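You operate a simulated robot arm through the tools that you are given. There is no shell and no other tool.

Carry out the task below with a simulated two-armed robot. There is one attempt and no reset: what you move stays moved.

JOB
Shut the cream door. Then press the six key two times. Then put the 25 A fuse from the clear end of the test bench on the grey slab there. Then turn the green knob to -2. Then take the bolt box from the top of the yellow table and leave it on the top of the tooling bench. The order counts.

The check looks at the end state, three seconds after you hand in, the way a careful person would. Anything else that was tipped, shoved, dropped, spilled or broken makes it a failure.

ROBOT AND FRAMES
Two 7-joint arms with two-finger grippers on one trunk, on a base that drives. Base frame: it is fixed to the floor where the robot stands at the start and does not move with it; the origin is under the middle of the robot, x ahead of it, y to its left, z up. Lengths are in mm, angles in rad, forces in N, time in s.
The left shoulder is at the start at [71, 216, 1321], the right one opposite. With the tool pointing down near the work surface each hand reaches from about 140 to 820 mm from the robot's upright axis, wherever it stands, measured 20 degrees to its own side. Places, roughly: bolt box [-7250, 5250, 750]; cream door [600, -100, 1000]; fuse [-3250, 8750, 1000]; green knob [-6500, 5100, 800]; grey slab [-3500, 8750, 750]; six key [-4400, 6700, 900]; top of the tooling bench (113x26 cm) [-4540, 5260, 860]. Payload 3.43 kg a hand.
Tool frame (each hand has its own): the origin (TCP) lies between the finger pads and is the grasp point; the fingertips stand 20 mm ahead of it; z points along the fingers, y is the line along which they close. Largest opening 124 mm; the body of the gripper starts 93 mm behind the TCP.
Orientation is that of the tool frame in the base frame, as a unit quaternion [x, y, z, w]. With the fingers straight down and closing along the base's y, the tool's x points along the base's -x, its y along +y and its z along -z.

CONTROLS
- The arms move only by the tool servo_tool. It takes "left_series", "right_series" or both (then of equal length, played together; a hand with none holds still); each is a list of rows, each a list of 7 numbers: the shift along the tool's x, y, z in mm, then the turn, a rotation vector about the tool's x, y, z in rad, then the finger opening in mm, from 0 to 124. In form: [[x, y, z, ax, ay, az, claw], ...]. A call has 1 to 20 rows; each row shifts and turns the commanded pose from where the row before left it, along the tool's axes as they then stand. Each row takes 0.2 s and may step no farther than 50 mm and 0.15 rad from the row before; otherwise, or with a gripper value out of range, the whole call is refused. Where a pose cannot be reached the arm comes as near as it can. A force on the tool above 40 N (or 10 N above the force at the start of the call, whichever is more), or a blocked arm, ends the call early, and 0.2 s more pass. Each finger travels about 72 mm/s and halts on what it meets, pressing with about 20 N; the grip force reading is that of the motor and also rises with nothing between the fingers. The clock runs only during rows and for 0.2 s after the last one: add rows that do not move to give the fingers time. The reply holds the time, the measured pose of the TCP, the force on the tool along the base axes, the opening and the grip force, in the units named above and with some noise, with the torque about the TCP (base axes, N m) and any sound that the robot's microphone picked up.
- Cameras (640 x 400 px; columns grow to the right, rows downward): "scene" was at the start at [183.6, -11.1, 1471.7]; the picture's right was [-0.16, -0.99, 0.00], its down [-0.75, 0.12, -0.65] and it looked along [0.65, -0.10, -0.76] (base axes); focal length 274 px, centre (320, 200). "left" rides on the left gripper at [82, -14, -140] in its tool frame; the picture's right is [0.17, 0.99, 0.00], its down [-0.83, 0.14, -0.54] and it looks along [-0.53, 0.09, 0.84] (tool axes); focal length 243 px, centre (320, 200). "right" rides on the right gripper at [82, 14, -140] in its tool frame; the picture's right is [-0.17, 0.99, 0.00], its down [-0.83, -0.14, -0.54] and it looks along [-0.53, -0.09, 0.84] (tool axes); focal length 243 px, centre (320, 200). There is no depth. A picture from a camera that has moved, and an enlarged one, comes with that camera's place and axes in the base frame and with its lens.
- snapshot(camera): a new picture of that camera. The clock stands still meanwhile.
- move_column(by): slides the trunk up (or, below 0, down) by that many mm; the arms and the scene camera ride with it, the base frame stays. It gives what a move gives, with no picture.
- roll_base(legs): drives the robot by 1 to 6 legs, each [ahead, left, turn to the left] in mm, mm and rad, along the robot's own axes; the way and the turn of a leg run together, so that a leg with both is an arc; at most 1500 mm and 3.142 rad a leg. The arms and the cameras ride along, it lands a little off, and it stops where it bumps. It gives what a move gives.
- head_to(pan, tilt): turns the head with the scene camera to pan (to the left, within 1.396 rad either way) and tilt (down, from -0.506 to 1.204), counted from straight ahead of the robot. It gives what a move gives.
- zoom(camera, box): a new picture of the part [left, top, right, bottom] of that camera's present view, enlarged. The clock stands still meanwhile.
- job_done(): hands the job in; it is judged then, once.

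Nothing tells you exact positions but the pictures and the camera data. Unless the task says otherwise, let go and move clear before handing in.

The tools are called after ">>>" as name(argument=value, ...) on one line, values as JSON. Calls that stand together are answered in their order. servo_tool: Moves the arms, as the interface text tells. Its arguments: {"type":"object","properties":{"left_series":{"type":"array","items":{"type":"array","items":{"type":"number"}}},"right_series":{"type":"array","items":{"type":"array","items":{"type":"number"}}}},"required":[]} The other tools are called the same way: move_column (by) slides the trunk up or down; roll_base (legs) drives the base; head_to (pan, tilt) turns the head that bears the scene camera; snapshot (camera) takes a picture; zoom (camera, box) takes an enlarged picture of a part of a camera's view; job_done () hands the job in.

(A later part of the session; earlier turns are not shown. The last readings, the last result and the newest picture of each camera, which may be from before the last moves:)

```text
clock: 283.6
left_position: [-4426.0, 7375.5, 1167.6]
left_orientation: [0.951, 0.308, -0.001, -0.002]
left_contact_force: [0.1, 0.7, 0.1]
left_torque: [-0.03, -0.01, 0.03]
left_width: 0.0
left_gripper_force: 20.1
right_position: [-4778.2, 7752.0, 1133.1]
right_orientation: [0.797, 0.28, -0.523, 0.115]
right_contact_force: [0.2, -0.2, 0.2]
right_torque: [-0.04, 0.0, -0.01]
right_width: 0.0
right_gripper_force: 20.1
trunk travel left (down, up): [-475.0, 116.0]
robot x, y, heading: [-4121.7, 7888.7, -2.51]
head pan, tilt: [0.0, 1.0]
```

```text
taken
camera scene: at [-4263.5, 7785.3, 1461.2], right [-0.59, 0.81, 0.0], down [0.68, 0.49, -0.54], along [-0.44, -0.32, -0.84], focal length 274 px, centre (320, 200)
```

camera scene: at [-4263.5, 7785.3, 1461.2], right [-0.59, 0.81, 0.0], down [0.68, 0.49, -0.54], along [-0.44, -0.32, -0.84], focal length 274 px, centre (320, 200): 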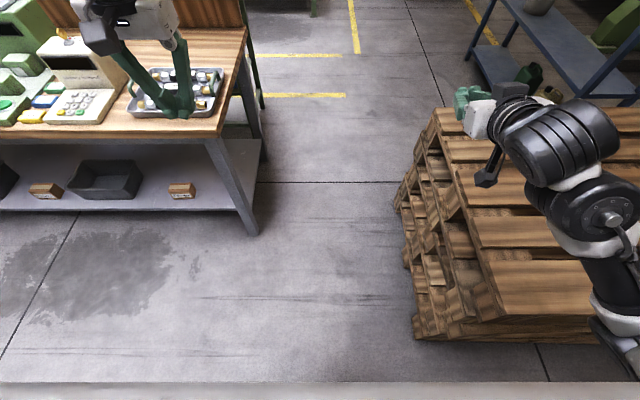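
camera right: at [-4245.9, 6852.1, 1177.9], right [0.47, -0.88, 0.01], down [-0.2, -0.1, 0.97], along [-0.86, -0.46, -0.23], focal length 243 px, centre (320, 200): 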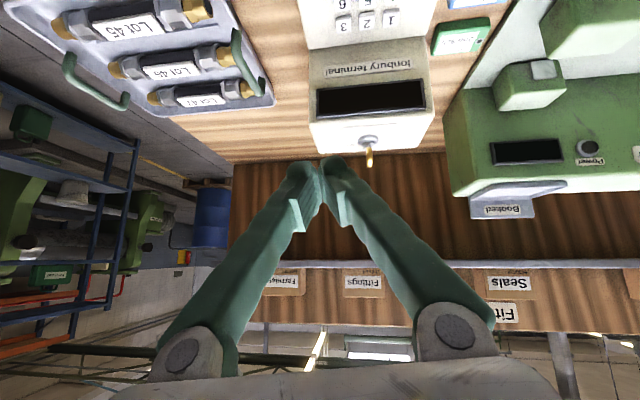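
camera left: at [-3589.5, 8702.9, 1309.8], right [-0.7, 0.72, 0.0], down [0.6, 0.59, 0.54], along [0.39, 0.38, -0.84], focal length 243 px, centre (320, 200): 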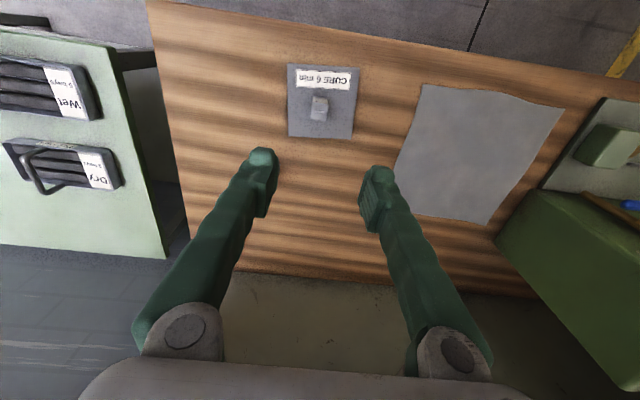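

The passage is about 790 mm wide, centred at roughly 55 mm to my right. I'll raise the trunk so the arms clear the bench partition and look closely at the yellow table beyond.

>>> move_column(by=110)

>>> head_to(pan=0.0, tilt=0.4)

>>> zoom(camera="scene", box=[190, 80, 430, 230])

>>> snapshot(camera="scene")

```text
clock: 285.0
left_position: [-4428.0, 7375.0, 1275.1]
left_orientation: [0.951, 0.308, 0.001, -0.001]
left_contact_force: [-0.6, 0.9, -0.6]
left_torque: [0.04, 0.01, -0.02]
left_width: 0.1
left_gripper_force: 20.5
right_position: [-4779.0, 7752.5, 1242.8]
right_orientation: [0.798, 0.282, -0.52, 0.115]
right_contact_force: [-0.8, 0.2, -0.9]
right_torque: [0.01, 0.0, 0.0]
right_width: 0.0
right_gripper_force: 20.2
trunk travel left (down, up): [-585.0, 6.0]
robot x, y, heading: [-4120.6, 7888.2, -2.52]
head pan, tilt: [0.0, 1.0]
```

```text
clock: 286.0
left_position: [-4428.0, 7377.2, 1277.6]
left_orientation: [0.951, 0.308, -0.001, -0.001]
left_contact_force: [0.0, -0.6, -0.4]
left_torque: [0.02, -0.04, -0.03]
left_width: 0.0
left_gripper_force: 19.8
right_position: [-4778.3, 7751.8, 1243.0]
right_orientation: [0.797, 0.282, -0.521, 0.115]
right_contact_force: [0.2, -0.2, -0.6]
right_torque: [-0.02, 0.01, 0.01]
right_width: 0.1
right_gripper_force: 19.8
trunk travel left (down, up): [-585.0, 6.0]
robot x, y, heading: [-4120.0, 7888.8, -2.514]
head pan, tilt: [0.0, 0.4]
```

```text
2.67 times, centred on (310, 155) of scene
camera zoom: at [-4206.1, 7827.0, 1637.3], right [-0.59, 0.81, 0.0], down [0.32, 0.23, -0.92], along [-0.75, -0.54, -0.39], focal length 730 px, centre (347, 320)
```

zoom: 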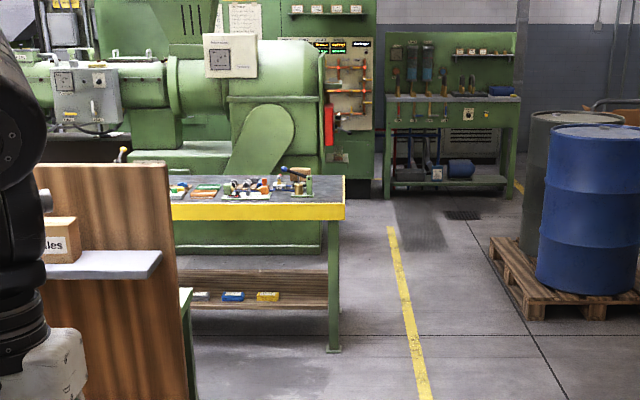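

```text
taken
camera scene: at [-4206.1, 7827.0, 1637.3], right [-0.59, 0.81, 0.0], down [0.32, 0.23, -0.92], along [-0.75, -0.54, -0.39], focal length 274 px, centre (320, 200)
```

scene: 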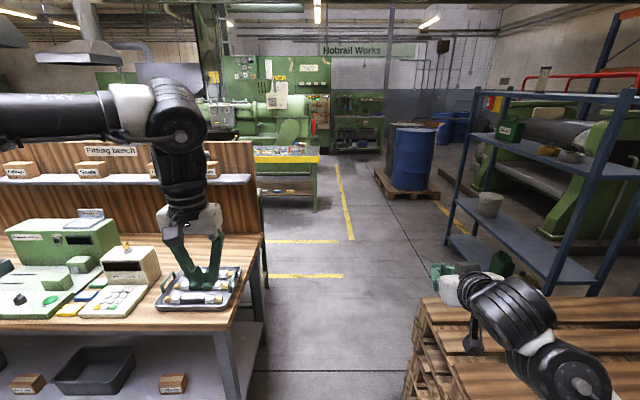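

I'll shift 54 mm to the right and drive through the passage.

>>> roll_base(legs=[[0, -54, 0], [1300, 0, 0]])

>>> snapshot(camera="scene")

```text
clock: 295.0
left_position: [-5494.3, 6663.9, 1277.8]
left_orientation: [0.951, 0.309, -0.001, -0.001]
left_contact_force: [-1.6, 0.3, 0.5]
left_torque: [-0.01, -0.05, -0.03]
left_width: 0.2
left_gripper_force: 20.4
right_position: [-5847.8, 7038.3, 1243.5]
right_orientation: [0.797, 0.282, -0.521, 0.115]
right_contact_force: [-0.2, 0.8, 0.5]
right_torque: [-0.03, -0.05, 0.0]
right_width: 0.1
right_gripper_force: 19.7
trunk travel left (down, up): [-585.0, 6.0]
robot x, y, heading: [-5192.1, 7176.8, -2.514]
head pan, tilt: [0.0, 0.4]
```

```text
taken
camera scene: at [-5276.8, 7114.5, 1637.4], right [-0.59, 0.81, 0.0], down [0.31, 0.23, -0.92], along [-0.74, -0.54, -0.39], focal length 274 px, centre (320, 200)
```

scene: 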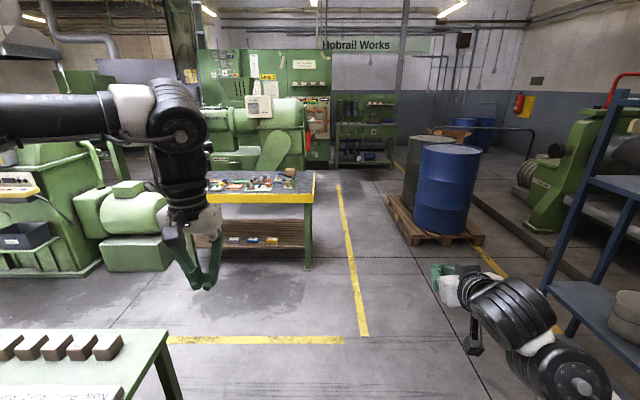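

Halfway through with good clearance. I'll go on ahead towards the yellow table.

>>> roll_base(legs=[[1050, 0, 0]])

>>> head_to(pan=0.4, tilt=0.5)

>>> snapshot(camera="scene")

>>> zoom(camera="scene", box=[180, 100, 420, 260])

```text
clock: 301.7
left_position: [-6335.0, 6040.5, 1278.4]
left_orientation: [0.95, 0.313, -0.001, -0.002]
left_contact_force: [-0.5, -0.1, -0.2]
left_torque: [0.01, 0.0, 0.02]
left_width: 0.0
left_gripper_force: 19.9
right_position: [-6689.8, 6412.7, 1244.9]
right_orientation: [0.796, 0.284, -0.521, 0.117]
right_contact_force: [-0.5, -0.4, -0.8]
right_torque: [0.0, -0.01, -0.03]
right_width: 0.0
right_gripper_force: 20.3
trunk travel left (down, up): [-585.0, 6.0]
robot x, y, heading: [-6031.2, 6558.7, -2.5]
head pan, tilt: [0.0, 0.4]
```

```text
clock: 302.5
left_position: [-6335.9, 6040.7, 1276.8]
left_orientation: [0.95, 0.313, -0.001, -0.001]
left_contact_force: [1.0, -0.3, -0.5]
left_torque: [-0.01, 0.0, 0.02]
left_width: 0.0
left_gripper_force: 20.3
right_position: [-6691.9, 6412.3, 1243.7]
right_orientation: [0.796, 0.285, -0.521, 0.117]
right_contact_force: [-0.2, 0.4, -0.2]
right_torque: [0.01, 0.02, 0.03]
right_width: 0.0
right_gripper_force: 20.7
trunk travel left (down, up): [-585.0, 6.0]
robot x, y, heading: [-6032.7, 6554.8, -2.498]
head pan, tilt: [0.4, 0.499]
```

```text
taken
camera scene: at [-6092.3, 6469.3, 1628.2], right [-0.86, 0.51, 0.0], down [0.24, 0.41, -0.88], along [-0.45, -0.76, -0.48], focal length 274 px, centre (320, 200)
```

scene: 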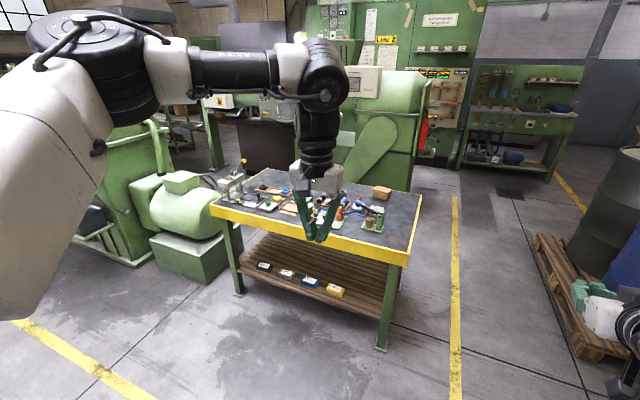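

```text
2.50 times, centred on (300, 180) of scene
camera zoom: at [-6092.3, 6469.3, 1628.2], right [-0.86, 0.51, 0.0], down [0.24, 0.41, -0.88], along [-0.45, -0.76, -0.48], focal length 684 px, centre (370, 250)
```

zoom: 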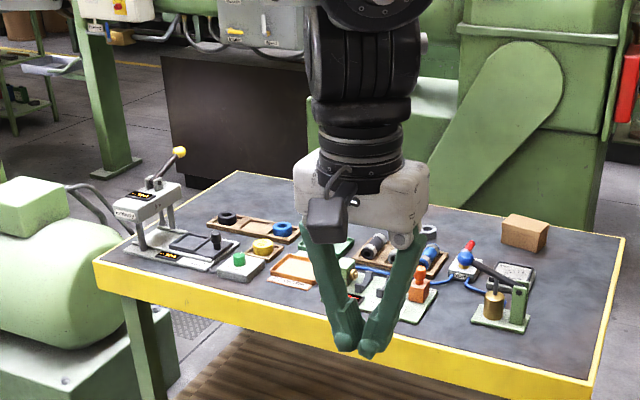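

The yellow table carries a row of coloured knobs on little blocks, with the green one near [-6558, 5030], and the cardboard bolt box near [-7263, 5277]. I'll move up in front of the green knob with the left hand.

>>> roll_base(legs=[[620, 0, 0], [0, 726, 0]])

>>> head_to(pan=0.2, tilt=0.8)

>>> snapshot(camera="scene")

>>> snapshot(camera="left")

```text
clock: 316.5
left_position: [-6395.3, 5084.3, 1278.1]
left_orientation: [0.948, 0.317, -0.002, 0.0]
left_contact_force: [0.1, -0.4, 0.1]
left_torque: [0.01, -0.02, 0.01]
left_width: 0.0
left_gripper_force: 20.5
right_position: [-6752.9, 5453.0, 1243.6]
right_orientation: [0.795, 0.288, -0.521, 0.12]
right_contact_force: [-0.2, 0.3, -0.1]
right_torque: [-0.03, 0.0, 0.01]
right_width: 0.0
right_gripper_force: 20.2
trunk travel left (down, up): [-585.0, 6.0]
robot x, y, heading: [-6095.3, 5605.4, -2.495]
head pan, tilt: [0.4, 0.499]
```

```text
clock: 317.3
left_position: [-6394.1, 5083.4, 1278.0]
left_orientation: [0.948, 0.317, -0.001, -0.001]
left_contact_force: [0.6, 0.4, 0.7]
left_torque: [-0.01, -0.01, 0.03]
left_width: 0.1
left_gripper_force: 19.9
right_position: [-6752.2, 5452.3, 1244.2]
right_orientation: [0.794, 0.289, -0.521, 0.12]
right_contact_force: [0.1, -0.1, 0.0]
right_torque: [0.03, 0.01, 0.01]
right_width: 0.0
right_gripper_force: 20.3
trunk travel left (down, up): [-585.0, 6.0]
robot x, y, heading: [-6095.9, 5602.2, -2.496]
head pan, tilt: [0.201, 0.799]
```

```text
taken
camera scene: at [-6161.9, 5534.2, 1602.3], right [-0.75, 0.66, 0.0], down [0.47, 0.54, -0.7], along [-0.46, -0.52, -0.72], focal length 274 px, centre (320, 200)
```

scene: 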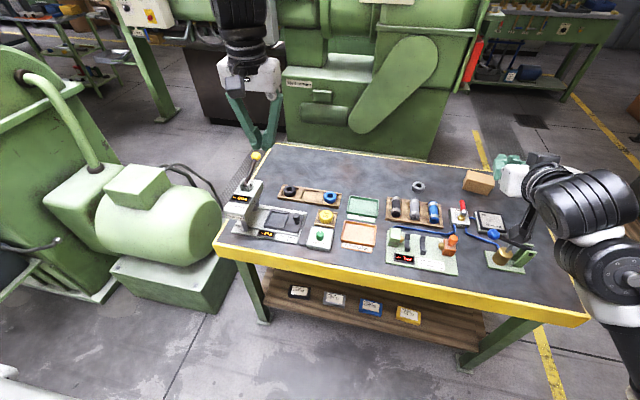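

```text
taken
camera left: at [-6335.5, 5143.9, 1418.6], right [0.73, -0.69, 0.0], down [-0.58, -0.61, 0.54], along [-0.37, -0.39, -0.84], focal length 243 px, centre (320, 200)
```

left: 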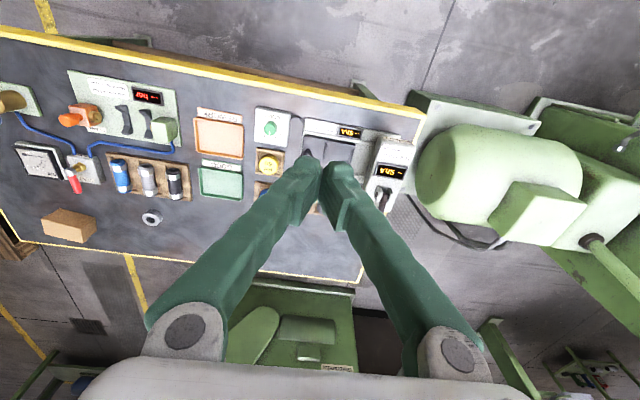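

>>> zoom(camera="left", box=[240, 95, 310, 150])

>>> zoom(camera="scene", box=[220, 190, 370, 270])

>>> zoom(camera="scene", box=[300, 220, 350, 260])

```text
7.27 times, centred on (275, 122) of left
camera zoom: at [-6335.5, 5143.9, 1418.6], right [0.73, -0.69, 0.0], down [-0.58, -0.61, 0.54], along [-0.37, -0.39, -0.84], focal length 1764 px, centre (647, 764)
```

zoom: 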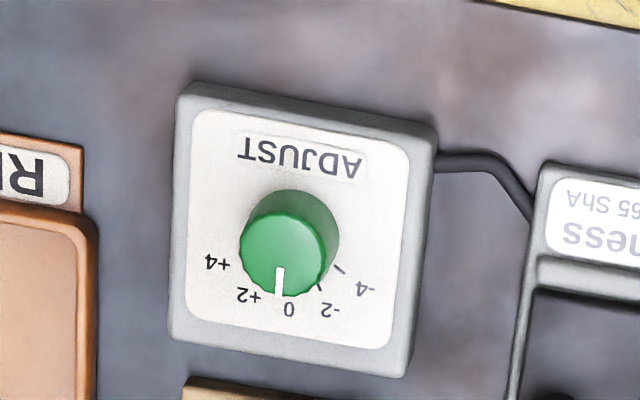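

```text
4.27 times, centred on (295, 230) of scene
camera zoom: at [-6161.9, 5534.2, 1602.3], right [-0.75, 0.66, 0.0], down [0.47, 0.54, -0.7], along [-0.46, -0.52, -0.72], focal length 1168 px, centre (427, 72)
```

zoom: 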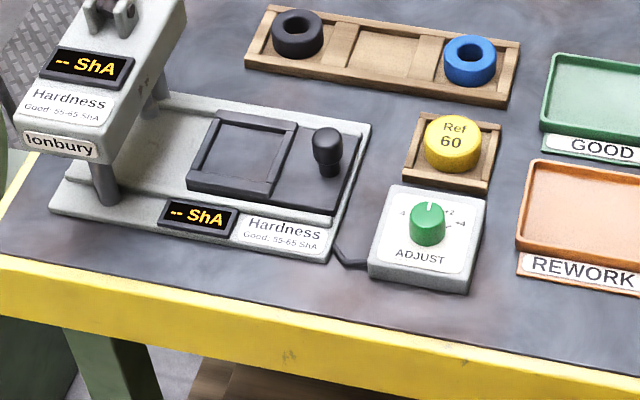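

```text
10.00 times, centred on (325, 240) of scene
camera zoom: at [-6161.9, 5534.2, 1602.3], right [-0.75, 0.66, 0.0], down [0.47, 0.54, -0.7], along [-0.46, -0.52, -0.72], focal length 2737 px, centre (270, -200)
```

zoom: 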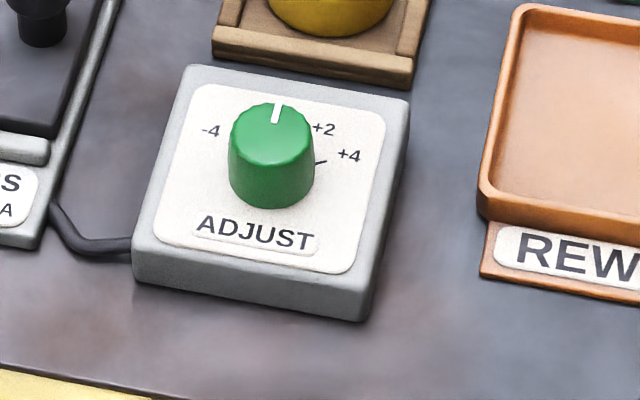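

The knob sits on top of the ADJUST box, pointer now at 0, with -2 about 30 degrees counter-clockwise from above (towards my left). I'll lower the trunk, bring the left hand above the knob and refine its position.

>>> move_column(by=-150)

>>> servo_tool(left_series=[[-37, -35, 0, 0, 0, 0, 30], [-37, -35, 0, 0, 0, 0, 50], [-36, -35, 0, 0, 0, 0, 60], [0, 0, 40, 0, 0, 0, 60], [0, 0, 40, 0, 0, 0, 60], [0, 0, 40, 0, 0, 0, 60]])

>>> snapshot(camera="left")

>>> snapshot(camera="scene")

```text
clock: 319.0
left_position: [-6394.6, 5085.1, 1127.7]
left_orientation: [0.948, 0.317, -0.001, -0.001]
left_contact_force: [0.5, 0.2, -0.4]
left_torque: [0.01, 0.0, 0.0]
left_width: 0.0
left_gripper_force: 19.8
right_position: [-6752.3, 5452.7, 1094.3]
right_orientation: [0.794, 0.289, -0.521, 0.12]
right_contact_force: [0.3, 0.0, 0.8]
right_torque: [0.02, -0.03, -0.03]
right_width: 0.0
right_gripper_force: 20.2
trunk travel left (down, up): [-435.0, 156.0]
robot x, y, heading: [-6094.1, 5602.9, -2.494]
head pan, tilt: [0.201, 0.799]
```

```text
refused: row 1 steps farther than a row can; nothing moved
```

```text
taken
camera left: at [-6335.3, 5144.1, 1269.1], right [0.73, -0.69, 0.0], down [-0.58, -0.61, 0.54], along [-0.37, -0.39, -0.84], focal length 243 px, centre (320, 200)
```

left: 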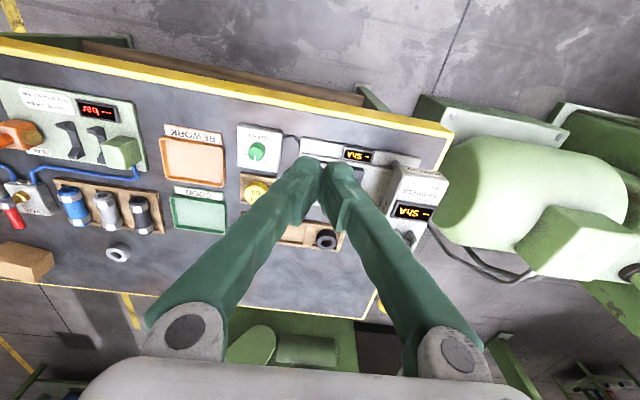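

```text
taken
camera scene: at [-6248.6, 5468.7, 1432.0], right [-0.75, 0.66, 0.0], down [0.47, 0.54, -0.7], along [-0.46, -0.52, -0.72], focal length 274 px, centre (320, 200)
```

scene: 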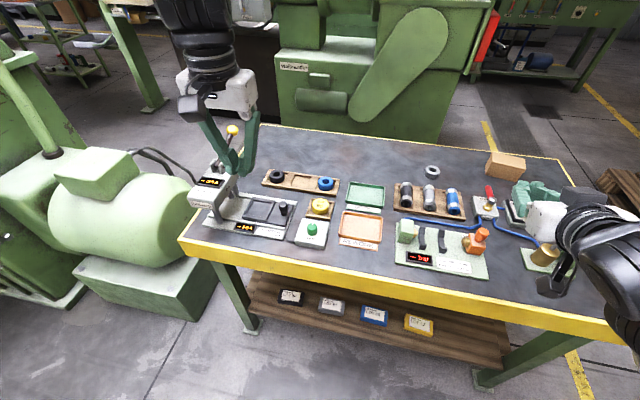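

The first row was just over the step limit. I'll use smaller steps.

>>> servo_tool(left_series=[[-27.5, -26.3, 0, 0, 0, 0, 20], [-27.5, -26.3, 0, 0, 0, 0, 40], [-27.5, -26.3, 0, 0, 0, 0, 60], [-27.5, -26.3, 0, 0, 0, 0, 60], [0, 0, 40, 0, 0, 0, 60], [0, 0, 40, 0, 0, 0, 60]])

>>> snapshot(camera="left")

>>> zoom(camera="scene", box=[230, 150, 390, 260])

```text
clock: 320.4
left_position: [-6546.5, 5101.7, 1046.5]
left_orientation: [0.949, 0.317, 0.0, -0.001]
left_contact_force: [0.4, -0.3, -0.7]
left_torque: [-0.01, -0.04, 0.03]
left_width: 60.2
left_gripper_force: 0.0
right_position: [-6753.2, 5452.5, 1093.6]
right_orientation: [0.795, 0.289, -0.52, 0.12]
right_contact_force: [0.0, 0.5, 0.4]
right_torque: [0.02, 0.0, 0.02]
right_width: 0.0
right_gripper_force: 20.1
trunk travel left (down, up): [-435.0, 156.0]
robot x, y, heading: [-6096.3, 5601.4, -2.494]
head pan, tilt: [0.201, 0.799]
```

```text
taken
camera left: at [-6487.7, 5161.4, 1187.9], right [0.73, -0.69, 0.0], down [-0.58, -0.61, 0.54], along [-0.37, -0.39, -0.84], focal length 243 px, centre (320, 200)
```

left: 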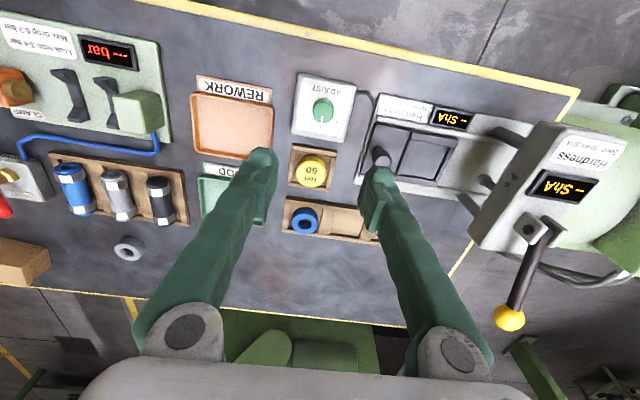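

```text
3.64 times, centred on (310, 205) of scene
camera zoom: at [-6249.6, 5467.8, 1431.7], right [-0.75, 0.66, 0.0], down [0.47, 0.54, -0.7], along [-0.46, -0.52, -0.72], focal length 995 px, centre (356, 182)
```

zoom: 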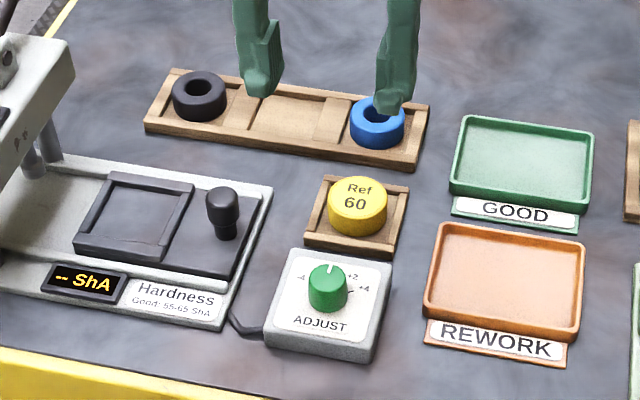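

>>> zoom(camera="left", box=[280, 60, 370, 150])

```text
4.44 times, centred on (325, 105) of left
camera zoom: at [-6487.7, 5161.4, 1187.9], right [0.73, -0.69, 0.0], down [-0.58, -0.61, 0.54], along [-0.37, -0.39, -0.84], focal length 1078 px, centre (298, 622)
```

zoom: 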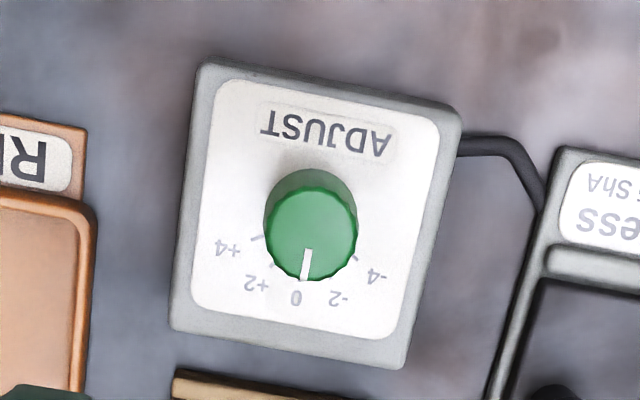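

The knob's top centre is at about [-6538, 5102, 843]. I'll centre on it and come down to just above it.

>>> servo_tool(left_series=[[6, 4.5, 30, 0, 0, 0, 60], [0, 0, 36, 0, 0, 0, 60], [0, 0, 36, 0, 0, 0, 60], [0, 0, 36, 0, 0, 0, 60]])

>>> snapshot(camera="left")

>>> zoom(camera="left", box=[250, 90, 390, 210])

>>> zoom(camera="scene", box=[240, 170, 380, 260])

```text
clock: 321.4
left_position: [-6538.3, 5101.4, 909.9]
left_orientation: [0.948, 0.317, 0.0, -0.001]
left_contact_force: [-0.5, -0.3, -0.3]
left_torque: [0.02, -0.01, -0.01]
left_width: 60.1
left_gripper_force: 0.1
right_position: [-6751.7, 5451.1, 1093.6]
right_orientation: [0.795, 0.289, -0.52, 0.119]
right_contact_force: [0.4, -0.5, 0.4]
right_torque: [0.01, 0.01, 0.01]
right_width: 0.2
right_gripper_force: 19.7
trunk travel left (down, up): [-435.0, 156.0]
robot x, y, heading: [-6099.4, 5602.5, -2.491]
head pan, tilt: [0.201, 0.799]
```

```text
taken
camera left: at [-6479.1, 5161.1, 1050.3], right [0.73, -0.69, 0.0], down [-0.58, -0.61, 0.54], along [-0.37, -0.39, -0.84], focal length 243 px, centre (320, 200)
```

left: 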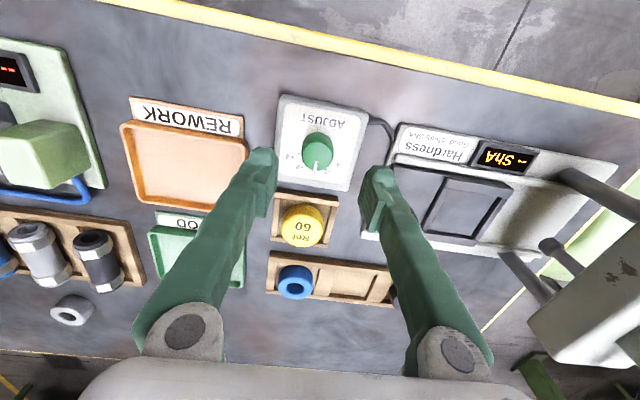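

```text
3.33 times, centred on (320, 150) of left
camera zoom: at [-6479.1, 5161.1, 1050.3], right [0.73, -0.69, 0.0], down [-0.58, -0.61, 0.54], along [-0.37, -0.39, -0.84], focal length 809 px, centre (320, 367)
```

zoom: 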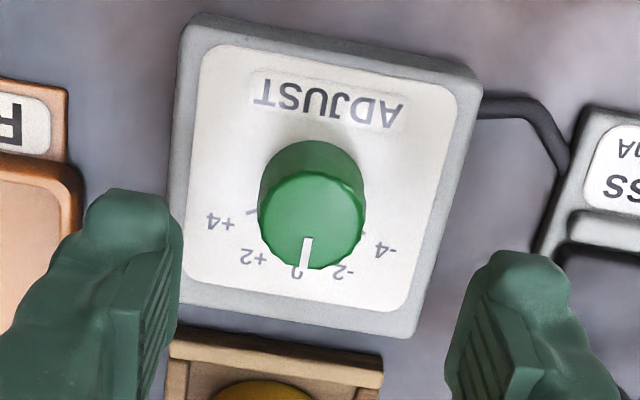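

```text
4.44 times, centred on (310, 215) of scene
camera zoom: at [-6249.1, 5467.5, 1431.7], right [-0.75, 0.66, 0.0], down [0.47, 0.54, -0.7], along [-0.46, -0.52, -0.72], focal length 1217 px, centre (364, 133)
```

zoom: 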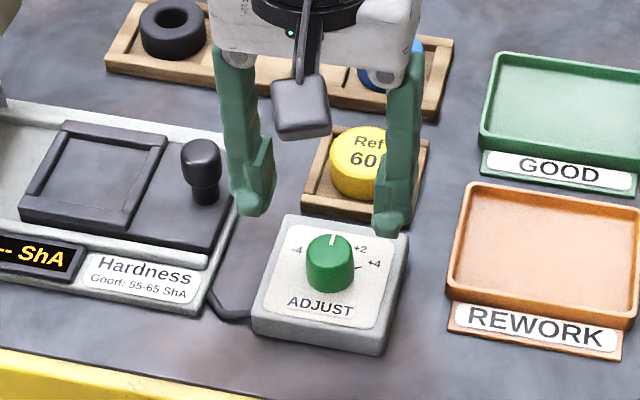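

>>> servo_tool(left_series=[[0, 0, 25, 0, 0, 0, 60], [0, 0, 22, 0, 0, 0, 60]])

>>> zoom(camera="left", box=[240, 100, 400, 240])

>>> zoom(camera="scene", box=[250, 180, 370, 260])

```text
clock: 322.0
left_position: [-6538.7, 5101.6, 862.0]
left_orientation: [0.948, 0.317, -0.002, -0.001]
left_contact_force: [0.1, 0.3, -0.2]
left_torque: [-0.03, -0.02, 0.02]
left_width: 60.1
left_gripper_force: 0.1
right_position: [-6753.0, 5452.8, 1093.6]
right_orientation: [0.794, 0.289, -0.52, 0.12]
right_contact_force: [0.0, 0.3, -0.5]
right_torque: [0.02, -0.01, 0.04]
right_width: 0.0
right_gripper_force: 20.2
trunk travel left (down, up): [-435.0, 156.0]
robot x, y, heading: [-6095.7, 5600.8, -2.494]
head pan, tilt: [0.201, 0.799]
```

```text
2.86 times, centred on (320, 170) of left
camera zoom: at [-6479.4, 5162.0, 1003.6], right [0.73, -0.69, 0.0], down [-0.58, -0.61, 0.54], along [-0.37, -0.39, -0.84], focal length 693 px, centre (320, 286)
```

zoom: 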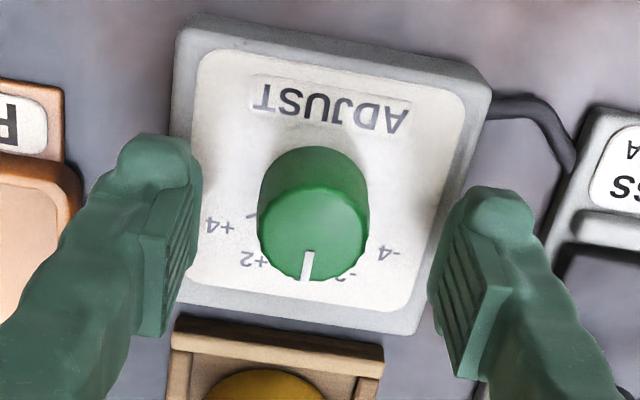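

```text
5.00 times, centred on (310, 220) of scene
camera zoom: at [-6249.0, 5468.3, 1431.8], right [-0.75, 0.66, 0.0], down [0.47, 0.54, -0.7], along [-0.46, -0.52, -0.72], focal length 1369 px, centre (370, 100)
```

zoom: 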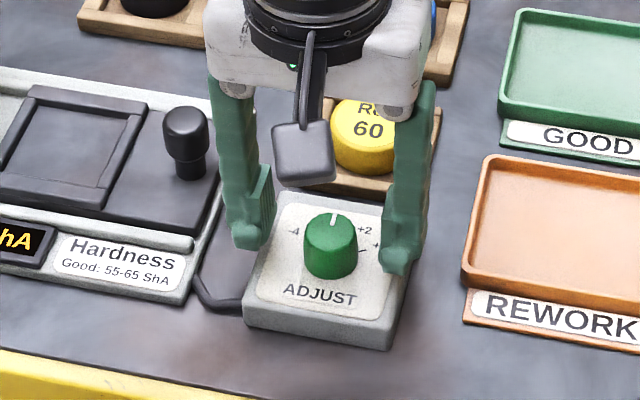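

Offsets are within 2 mm. I'll nudge 2 mm sideways, go down another 10 mm and close on the knob.

>>> servo_tool(left_series=[[0, -1.8, 5, 0, 0, 0, 60], [0, 0, 5, 0, 0, 0, 60], [0, 0, 0, 0, 0, 0, 45], [0, 0, 0, 0, 0, 0, 36]])

>>> zoom(camera="left", box=[240, 100, 400, 240])

```text
clock: 323.0
left_position: [-6539.5, 5104.0, 852.6]
left_orientation: [0.948, 0.317, 0.0, -0.002]
left_contact_force: [-0.5, 0.1, -0.5]
left_torque: [0.0, 0.03, 0.04]
left_width: 36.1
left_gripper_force: 0.1
right_position: [-6751.5, 5453.6, 1094.1]
right_orientation: [0.794, 0.289, -0.521, 0.12]
right_contact_force: [-0.2, 0.0, -0.3]
right_torque: [0.02, -0.03, 0.0]
right_width: 0.1
right_gripper_force: 20.0
trunk travel left (down, up): [-435.0, 156.0]
robot x, y, heading: [-6094.0, 5599.1, -2.499]
head pan, tilt: [0.201, 0.799]
```

```text
2.86 times, centred on (320, 170) of left
camera zoom: at [-6480.3, 5163.4, 993.8], right [0.73, -0.69, 0.0], down [-0.58, -0.61, 0.54], along [-0.37, -0.39, -0.84], focal length 693 px, centre (320, 286)
```

zoom: 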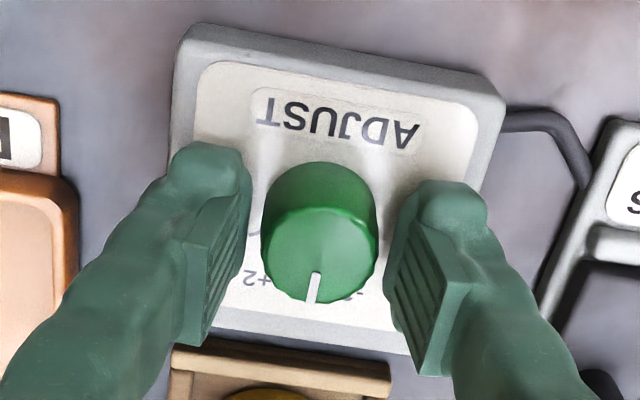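

The knob is centred between the fingers. I'll close on it and then turn it counter-clockwise in steps.

>>> servo_tool(left_series=[[0, 0, 0, 0, 0, 0, 25], [0, 0, 0, 0, 0, 0, 15], [0, 0, 0, 0, 0, 0, 15]])

>>> zoom(camera="left", box=[240, 100, 400, 240])

```text
clock: 323.8
left_position: [-6539.3, 5104.8, 853.1]
left_orientation: [0.948, 0.318, 0.0, -0.001]
left_contact_force: [-0.9, -0.4, -2.0]
left_torque: [-0.08, 0.05, 0.02]
left_width: 27.3
left_gripper_force: 45.4
right_position: [-6751.8, 5452.4, 1093.4]
right_orientation: [0.794, 0.289, -0.521, 0.12]
right_contact_force: [0.3, 0.1, -0.4]
right_torque: [-0.01, -0.02, 0.03]
right_width: 0.0
right_gripper_force: 19.9
trunk travel left (down, up): [-435.0, 156.0]
robot x, y, heading: [-6093.1, 5603.3, -2.492]
head pan, tilt: [0.201, 0.799]
```

```text
2.86 times, centred on (320, 170) of left
camera zoom: at [-6480.3, 5163.4, 993.7], right [0.73, -0.69, 0.0], down [-0.58, -0.61, 0.54], along [-0.37, -0.39, -0.84], focal length 693 px, centre (320, 286)
```

zoom: 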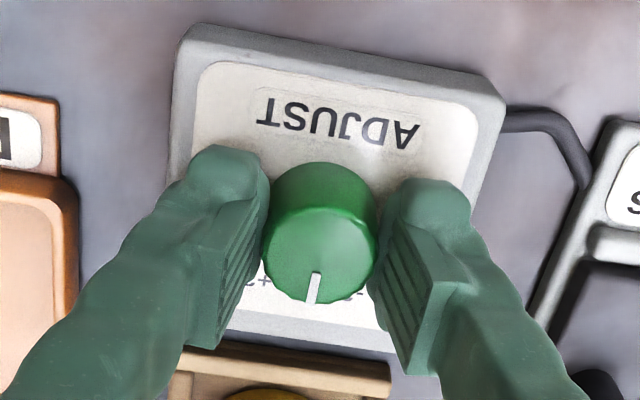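

Gripped at 27 mm. I'll turn it 15 degrees first and check the pointer.

>>> servo_tool(left_series=[[0, 0, 0, 0, 0, -0.09, 15], [0, 0, 0, 0, 0, -0.09, 15], [0, 0, 0, 0, 0, -0.08, 15]])

>>> zoom(camera="left", box=[240, 100, 400, 240])

>>> zoom(camera="scene", box=[270, 200, 350, 260])

```text
clock: 324.6
left_position: [-6537.9, 5103.3, 852.8]
left_orientation: [0.899, 0.439, 0.0, -0.001]
left_contact_force: [0.8, 0.6, -4.2]
left_torque: [-0.22, 0.18, 0.01]
left_width: 27.3
left_gripper_force: 44.3
right_position: [-6752.6, 5452.2, 1093.6]
right_orientation: [0.794, 0.289, -0.521, 0.121]
right_contact_force: [-0.1, -0.4, 0.3]
right_torque: [0.0, 0.0, 0.03]
right_width: 0.1
right_gripper_force: 20.1
trunk travel left (down, up): [-435.0, 156.0]
robot x, y, heading: [-6094.7, 5600.7, -2.492]
head pan, tilt: [0.201, 0.799]
```

```text
2.86 times, centred on (320, 170) of left
camera zoom: at [-6498.1, 5176.2, 993.8], right [0.88, -0.48, 0.0], down [-0.4, -0.74, 0.54], along [-0.26, -0.47, -0.84], focal length 693 px, centre (320, 286)
```

zoom: 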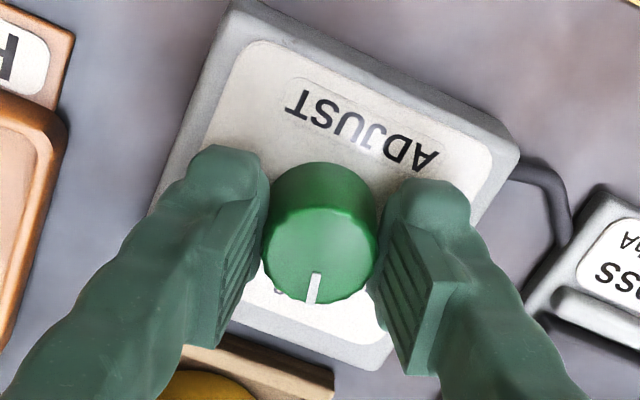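

```text
6.67 times, centred on (310, 230) of scene
camera zoom: at [-6248.9, 5468.5, 1431.8], right [-0.75, 0.66, 0.0], down [0.47, 0.54, -0.7], along [-0.46, -0.52, -0.72], focal length 1825 px, centre (387, 0)
```

zoom: 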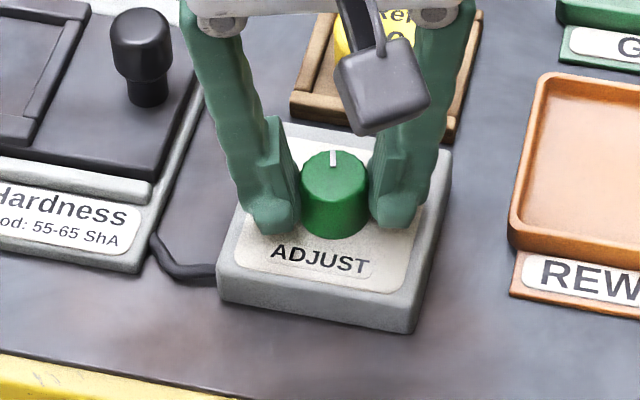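

The knob follows the hand and the box stays still. I'll turn the remaining 15 degrees.

>>> servo_tool(left_series=[[0, 0, 0, 0, 0, -0.09, 15], [0, 0, 0, 0, 0, -0.09, 15], [0, 0, 0, 0, 0, -0.084, 15], [0, 0, 0, 0, 0, 0, 15]])

>>> zoom(camera="left", box=[240, 100, 400, 240])

>>> zoom(camera="scene", box=[270, 200, 350, 260])

```text
clock: 325.6
left_position: [-6538.9, 5105.1, 853.3]
left_orientation: [0.833, 0.553, -0.001, -0.001]
left_contact_force: [2.7, 3.2, -3.9]
left_torque: [0.15, -0.13, -0.04]
left_width: 27.5
left_gripper_force: 44.9
right_position: [-6753.1, 5452.4, 1094.1]
right_orientation: [0.794, 0.289, -0.521, 0.12]
right_contact_force: [-0.5, -0.4, -1.0]
right_torque: [0.01, -0.02, 0.04]
right_width: 0.2
right_gripper_force: 20.1
trunk travel left (down, up): [-435.0, 156.0]
robot x, y, heading: [-6093.2, 5603.2, -2.499]
head pan, tilt: [0.201, 0.799]
```

```text
2.86 times, centred on (320, 170) of left
camera zoom: at [-6518.6, 5184.1, 993.8], right [0.97, -0.23, 0.0], down [-0.19, -0.82, 0.54], along [-0.13, -0.52, -0.84], focal length 693 px, centre (320, 286)
```

zoom: 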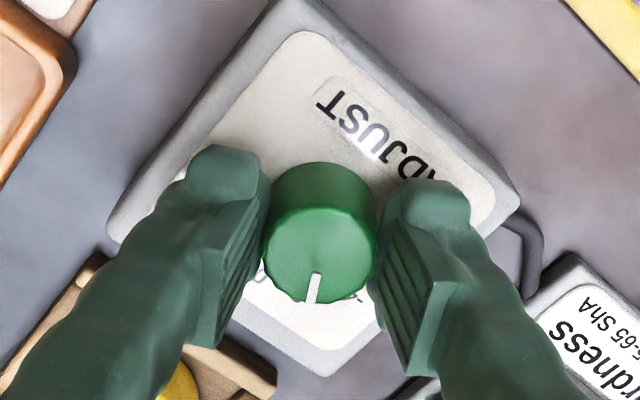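

```text
6.67 times, centred on (310, 230) of scene
camera zoom: at [-6248.6, 5468.8, 1431.9], right [-0.75, 0.66, 0.0], down [0.47, 0.54, -0.7], along [-0.46, -0.52, -0.72], focal length 1825 px, centre (387, 0)
```

zoom: 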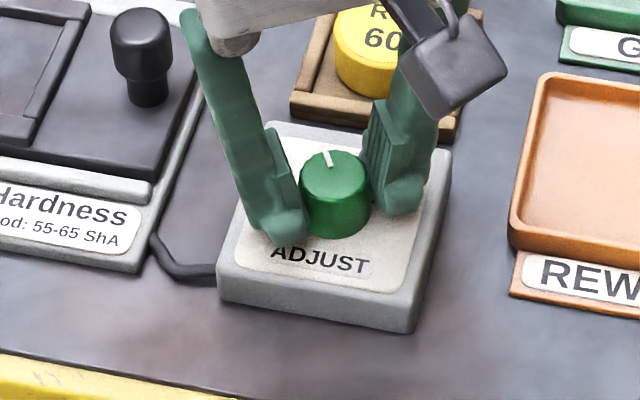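

The hand has turned 30 degrees. I'll release, rise straight up and check the pointer against the -2 mark.

>>> servo_tool(left_series=[[0, 0, 0, 0, 0, 0, 32], [0, 0, 0, 0, 0, 0, 45], [0, 0, 0, 0, 0, 0, 60], [0, 0, -20, 0, 0, 0, 60], [0, 0, -40, 0, 0, 0, 60], [0, 0, -40, 0, 0, 0, 60], [0, 0, -40, 0, 0, 0, 60]])

>>> zoom(camera="left", box=[270, 50, 380, 150])

>>> zoom(camera="scene", box=[270, 200, 350, 260])

```text
clock: 327.2
left_position: [-6564.5, 5100.7, 983.3]
left_orientation: [0.833, 0.553, 0.0, 0.0]
left_contact_force: [0.0, -0.3, 0.3]
left_torque: [-0.04, -0.04, 0.01]
left_width: 59.8
left_gripper_force: 0.0
left hand out of reach, approached as far as the arm can: row 5, 6, 7
right_position: [-6753.4, 5453.6, 1092.2]
right_orientation: [0.795, 0.289, -0.52, 0.121]
right_contact_force: [-0.7, -0.1, -0.4]
right_torque: [0.01, -0.01, 0.04]
right_width: 0.0
right_gripper_force: 20.0
trunk travel left (down, up): [-435.0, 156.0]
robot x, y, heading: [-6093.6, 5603.1, -2.494]
head pan, tilt: [0.201, 0.799]
```

```text
4.00 times, centred on (325, 100) of left
camera zoom: at [-6544.1, 5180.9, 1123.3], right [0.97, -0.23, 0.0], down [-0.19, -0.82, 0.54], along [-0.12, -0.52, -0.84], focal length 970 px, centre (300, 600)
```

zoom: 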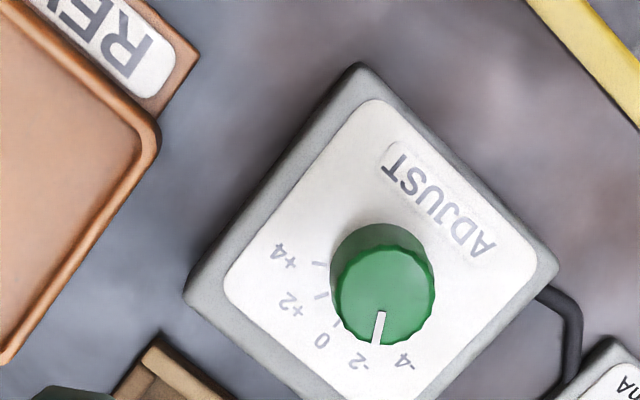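

```text
6.67 times, centred on (310, 230) of scene
camera zoom: at [-6249.1, 5470.3, 1431.9], right [-0.75, 0.66, 0.0], down [0.47, 0.54, -0.7], along [-0.46, -0.52, -0.72], focal length 1825 px, centre (387, 0)
```

zoom: 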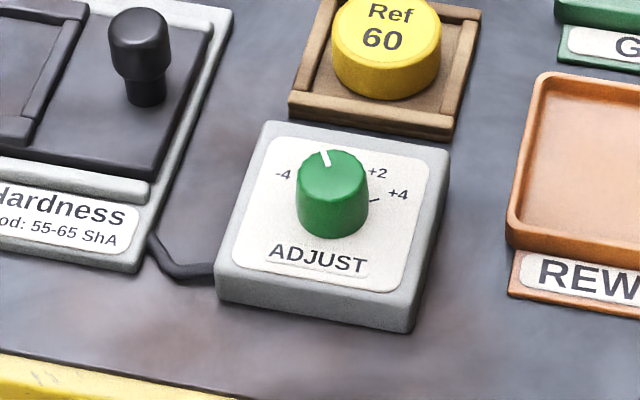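

The pointer is close to -2. I'll zoom in to check it more precisely.

>>> zoom(camera="left", box=[310, 90, 370, 145])

>>> zoom(camera="scene", box=[297, 215, 333, 245])

```text
7.27 times, centred on (340, 118) of left
camera zoom: at [-6544.1, 5180.9, 1123.3], right [0.97, -0.23, 0.0], down [-0.19, -0.82, 0.54], along [-0.12, -0.52, -0.84], focal length 1764 px, centre (174, 800)
```

zoom: 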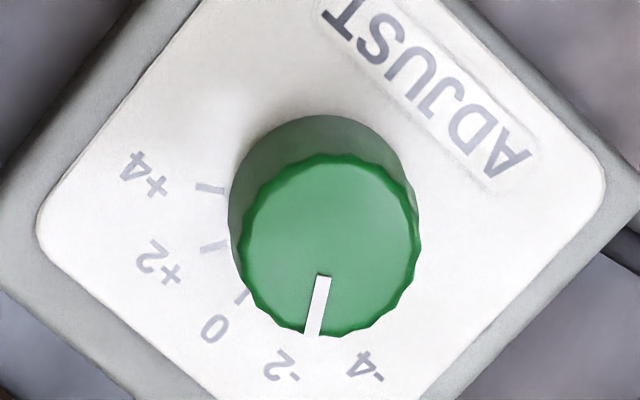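

```text
13.33 times, centred on (315, 230) of scene
camera zoom: at [-6249.1, 5470.3, 1431.9], right [-0.75, 0.66, 0.0], down [0.47, 0.54, -0.7], along [-0.46, -0.52, -0.72], focal length 3650 px, centre (387, -200)
```

zoom: 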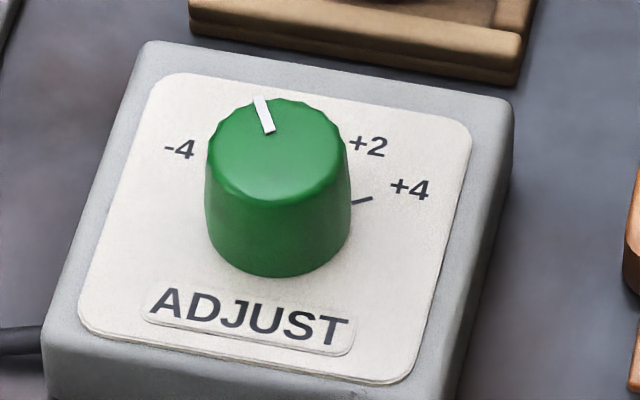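

The pointer agrees with -2 to within about a degree, and nothing else moved. Now the bolt box: I'll bring the left hand back to its normal orientation, raise it, and look at the box.

>>> servo_tool(left_series=[[0, 0, 0, 0, 0, 0.13, 60], [0, 0, 0, 0, 0, 0.13, 60], [0, 0, 0, 0, 0, 0.13, 60], [0, 0, 0, 0, 0, 0.134, 60], [0, 0, -40, 0, 0, 0, 60], [0, 0, -40, 0, 0, 0, 60], [0, 0, -40, 0, 0, 0, 40], [0, 0, -30, 0, 0, 0, 20], [0, 0, 0, 0, 0, 0, 0]])

>>> head_to(pan=-0.4, tilt=0.6)

>>> snapshot(camera="scene")

>>> zoom(camera="scene", box=[270, 60, 430, 180])

```text
clock: 329.2
left_position: [-6564.2, 5098.7, 1131.9]
left_orientation: [0.948, 0.317, 0.0, -0.002]
left_contact_force: [-0.2, -0.2, -0.1]
left_torque: [0.0, 0.01, -0.01]
left_width: 0.0
left_gripper_force: 20.2
right_position: [-6753.5, 5452.7, 1092.9]
right_orientation: [0.795, 0.288, -0.521, 0.119]
right_contact_force: [-0.2, 0.3, 0.6]
right_torque: [-0.04, -0.01, 0.01]
right_width: 0.0
right_gripper_force: 20.1
trunk travel left (down, up): [-435.0, 156.0]
robot x, y, heading: [-6097.2, 5600.8, -2.494]
head pan, tilt: [0.201, 0.799]
```

```text
clock: 330.2
left_position: [-6562.9, 5099.4, 1130.3]
left_orientation: [0.948, 0.317, -0.001, -0.001]
left_contact_force: [-0.7, 0.3, 0.3]
left_torque: [0.02, 0.02, 0.02]
left_width: 0.2
left_gripper_force: 20.4
right_position: [-6752.2, 5452.5, 1092.5]
right_orientation: [0.795, 0.289, -0.52, 0.12]
right_contact_force: [-0.3, 0.0, 0.2]
right_torque: [-0.02, 0.01, 0.0]
right_width: 0.0
right_gripper_force: 19.7
trunk travel left (down, up): [-435.0, 156.0]
robot x, y, heading: [-6095.1, 5601.3, -2.495]
head pan, tilt: [-0.4, 0.6]
```

```text
taken
camera scene: at [-6281.0, 5507.4, 1448.7], right [-0.25, 0.97, 0.0], down [0.55, 0.14, -0.82], along [-0.8, -0.2, -0.57], focal length 274 px, centre (320, 200)
```

scene: 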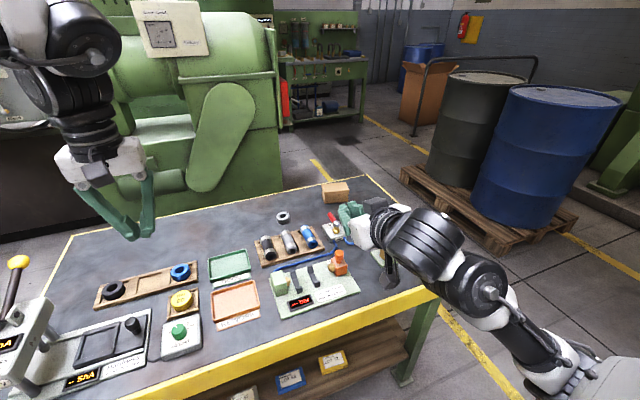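

```text
3.33 times, centred on (350, 120) of scene
camera zoom: at [-6281.0, 5507.4, 1448.7], right [-0.25, 0.97, 0.0], down [0.55, 0.14, -0.82], along [-0.8, -0.2, -0.57], focal length 912 px, centre (220, 467)
```

zoom: 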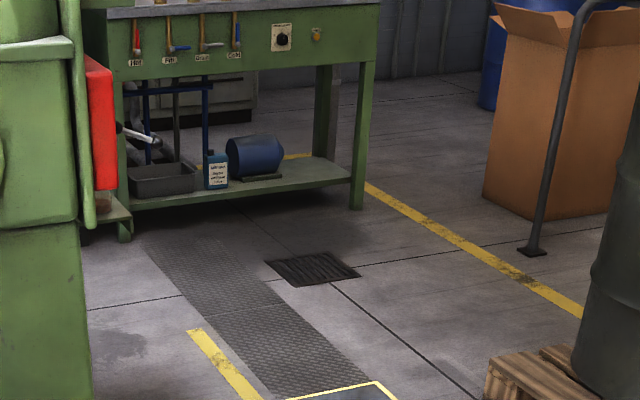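

>>> zoom(camera="scene", box=[290, 165, 390, 240])

>>> zoom(camera="left", box=[0, 180, 160, 300])

```text
5.33 times, centred on (340, 202) of scene
camera zoom: at [-6281.0, 5507.4, 1448.7], right [-0.25, 0.97, 0.0], down [0.55, 0.14, -0.82], along [-0.8, -0.2, -0.57], focal length 1460 px, centre (213, 187)
```

zoom: 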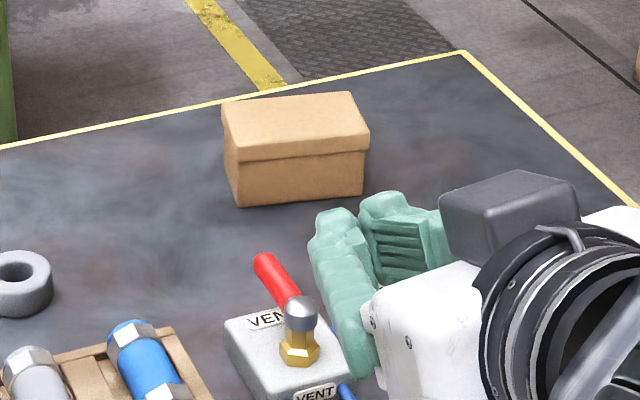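

```text
3.33 times, centred on (80, 240) of left
camera zoom: at [-6505.3, 5159.0, 1271.7], right [0.73, -0.69, 0.0], down [-0.58, -0.61, 0.54], along [-0.37, -0.39, -0.84], focal length 809 px, centre (1120, 67)
```

zoom: 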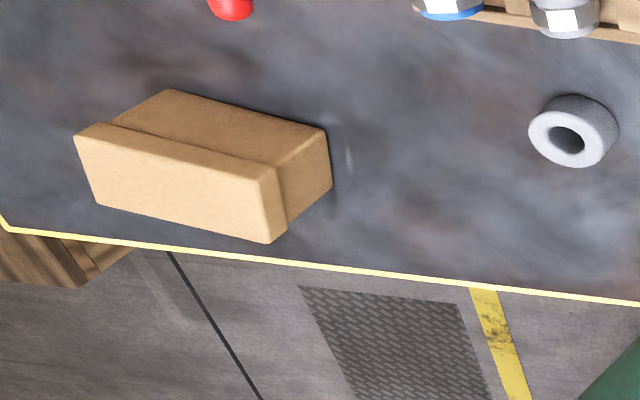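

The bolt box is about 103 x 65 mm, lid top near z 853, centre about [-7230, 5334], at the table's back right corner. From the front it is too far, so I'll go around to the table's right end and reach it from there.

>>> roll_base(legs=[[-150, 0, 0], [0, -1120, 0]])

>>> head_to(pan=0.0, tilt=0.6)

>>> snapshot(camera="scene")

```text
clock: 346.5
left_position: [-7119.1, 6077.1, 1130.4]
left_orientation: [0.948, 0.319, -0.001, 0.0]
left_contact_force: [0.1, -0.6, -0.9]
left_torque: [0.0, 0.03, -0.01]
left_width: 0.0
left_gripper_force: 19.7
right_position: [-7306.3, 6431.3, 1093.5]
right_orientation: [0.794, 0.29, -0.521, 0.121]
right_contact_force: [-0.4, 0.1, -0.1]
right_torque: [0.0, 0.01, -0.01]
right_width: 0.2
right_gripper_force: 20.8
trunk travel left (down, up): [-435.0, 156.0]
robot x, y, heading: [-6649.9, 6586.6, -2.49]
head pan, tilt: [-0.4, 0.6]
```

```text
clock: 347.4
left_position: [-7118.0, 6077.2, 1130.7]
left_orientation: [0.948, 0.319, -0.002, -0.001]
left_contact_force: [0.4, -0.9, -0.4]
left_torque: [-0.01, 0.0, -0.01]
left_width: 0.2
left_gripper_force: 19.9
right_position: [-7307.6, 6431.6, 1093.4]
right_orientation: [0.794, 0.291, -0.52, 0.121]
right_contact_force: [0.3, -0.2, 0.3]
right_torque: [0.01, 0.0, 0.0]
right_width: 0.0
right_gripper_force: 20.0
trunk travel left (down, up): [-435.0, 156.0]
robot x, y, heading: [-6653.4, 6582.2, -2.488]
head pan, tilt: [0.0, 0.6]
```

```text
taken
camera scene: at [-6821.2, 6455.5, 1448.8], right [-0.6, 0.8, 0.0], down [0.45, 0.34, -0.83], along [-0.66, -0.5, -0.56], focal length 274 px, centre (320, 200)
```

scene: 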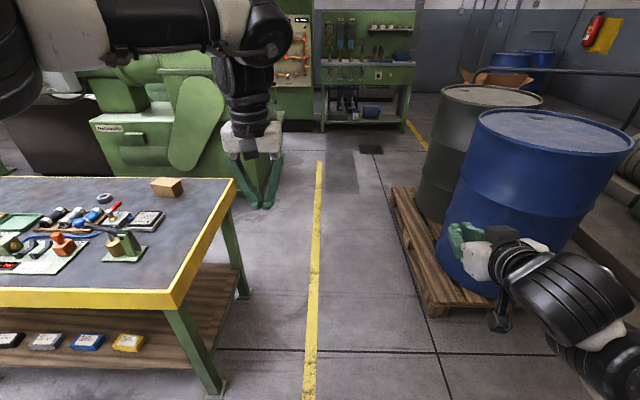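

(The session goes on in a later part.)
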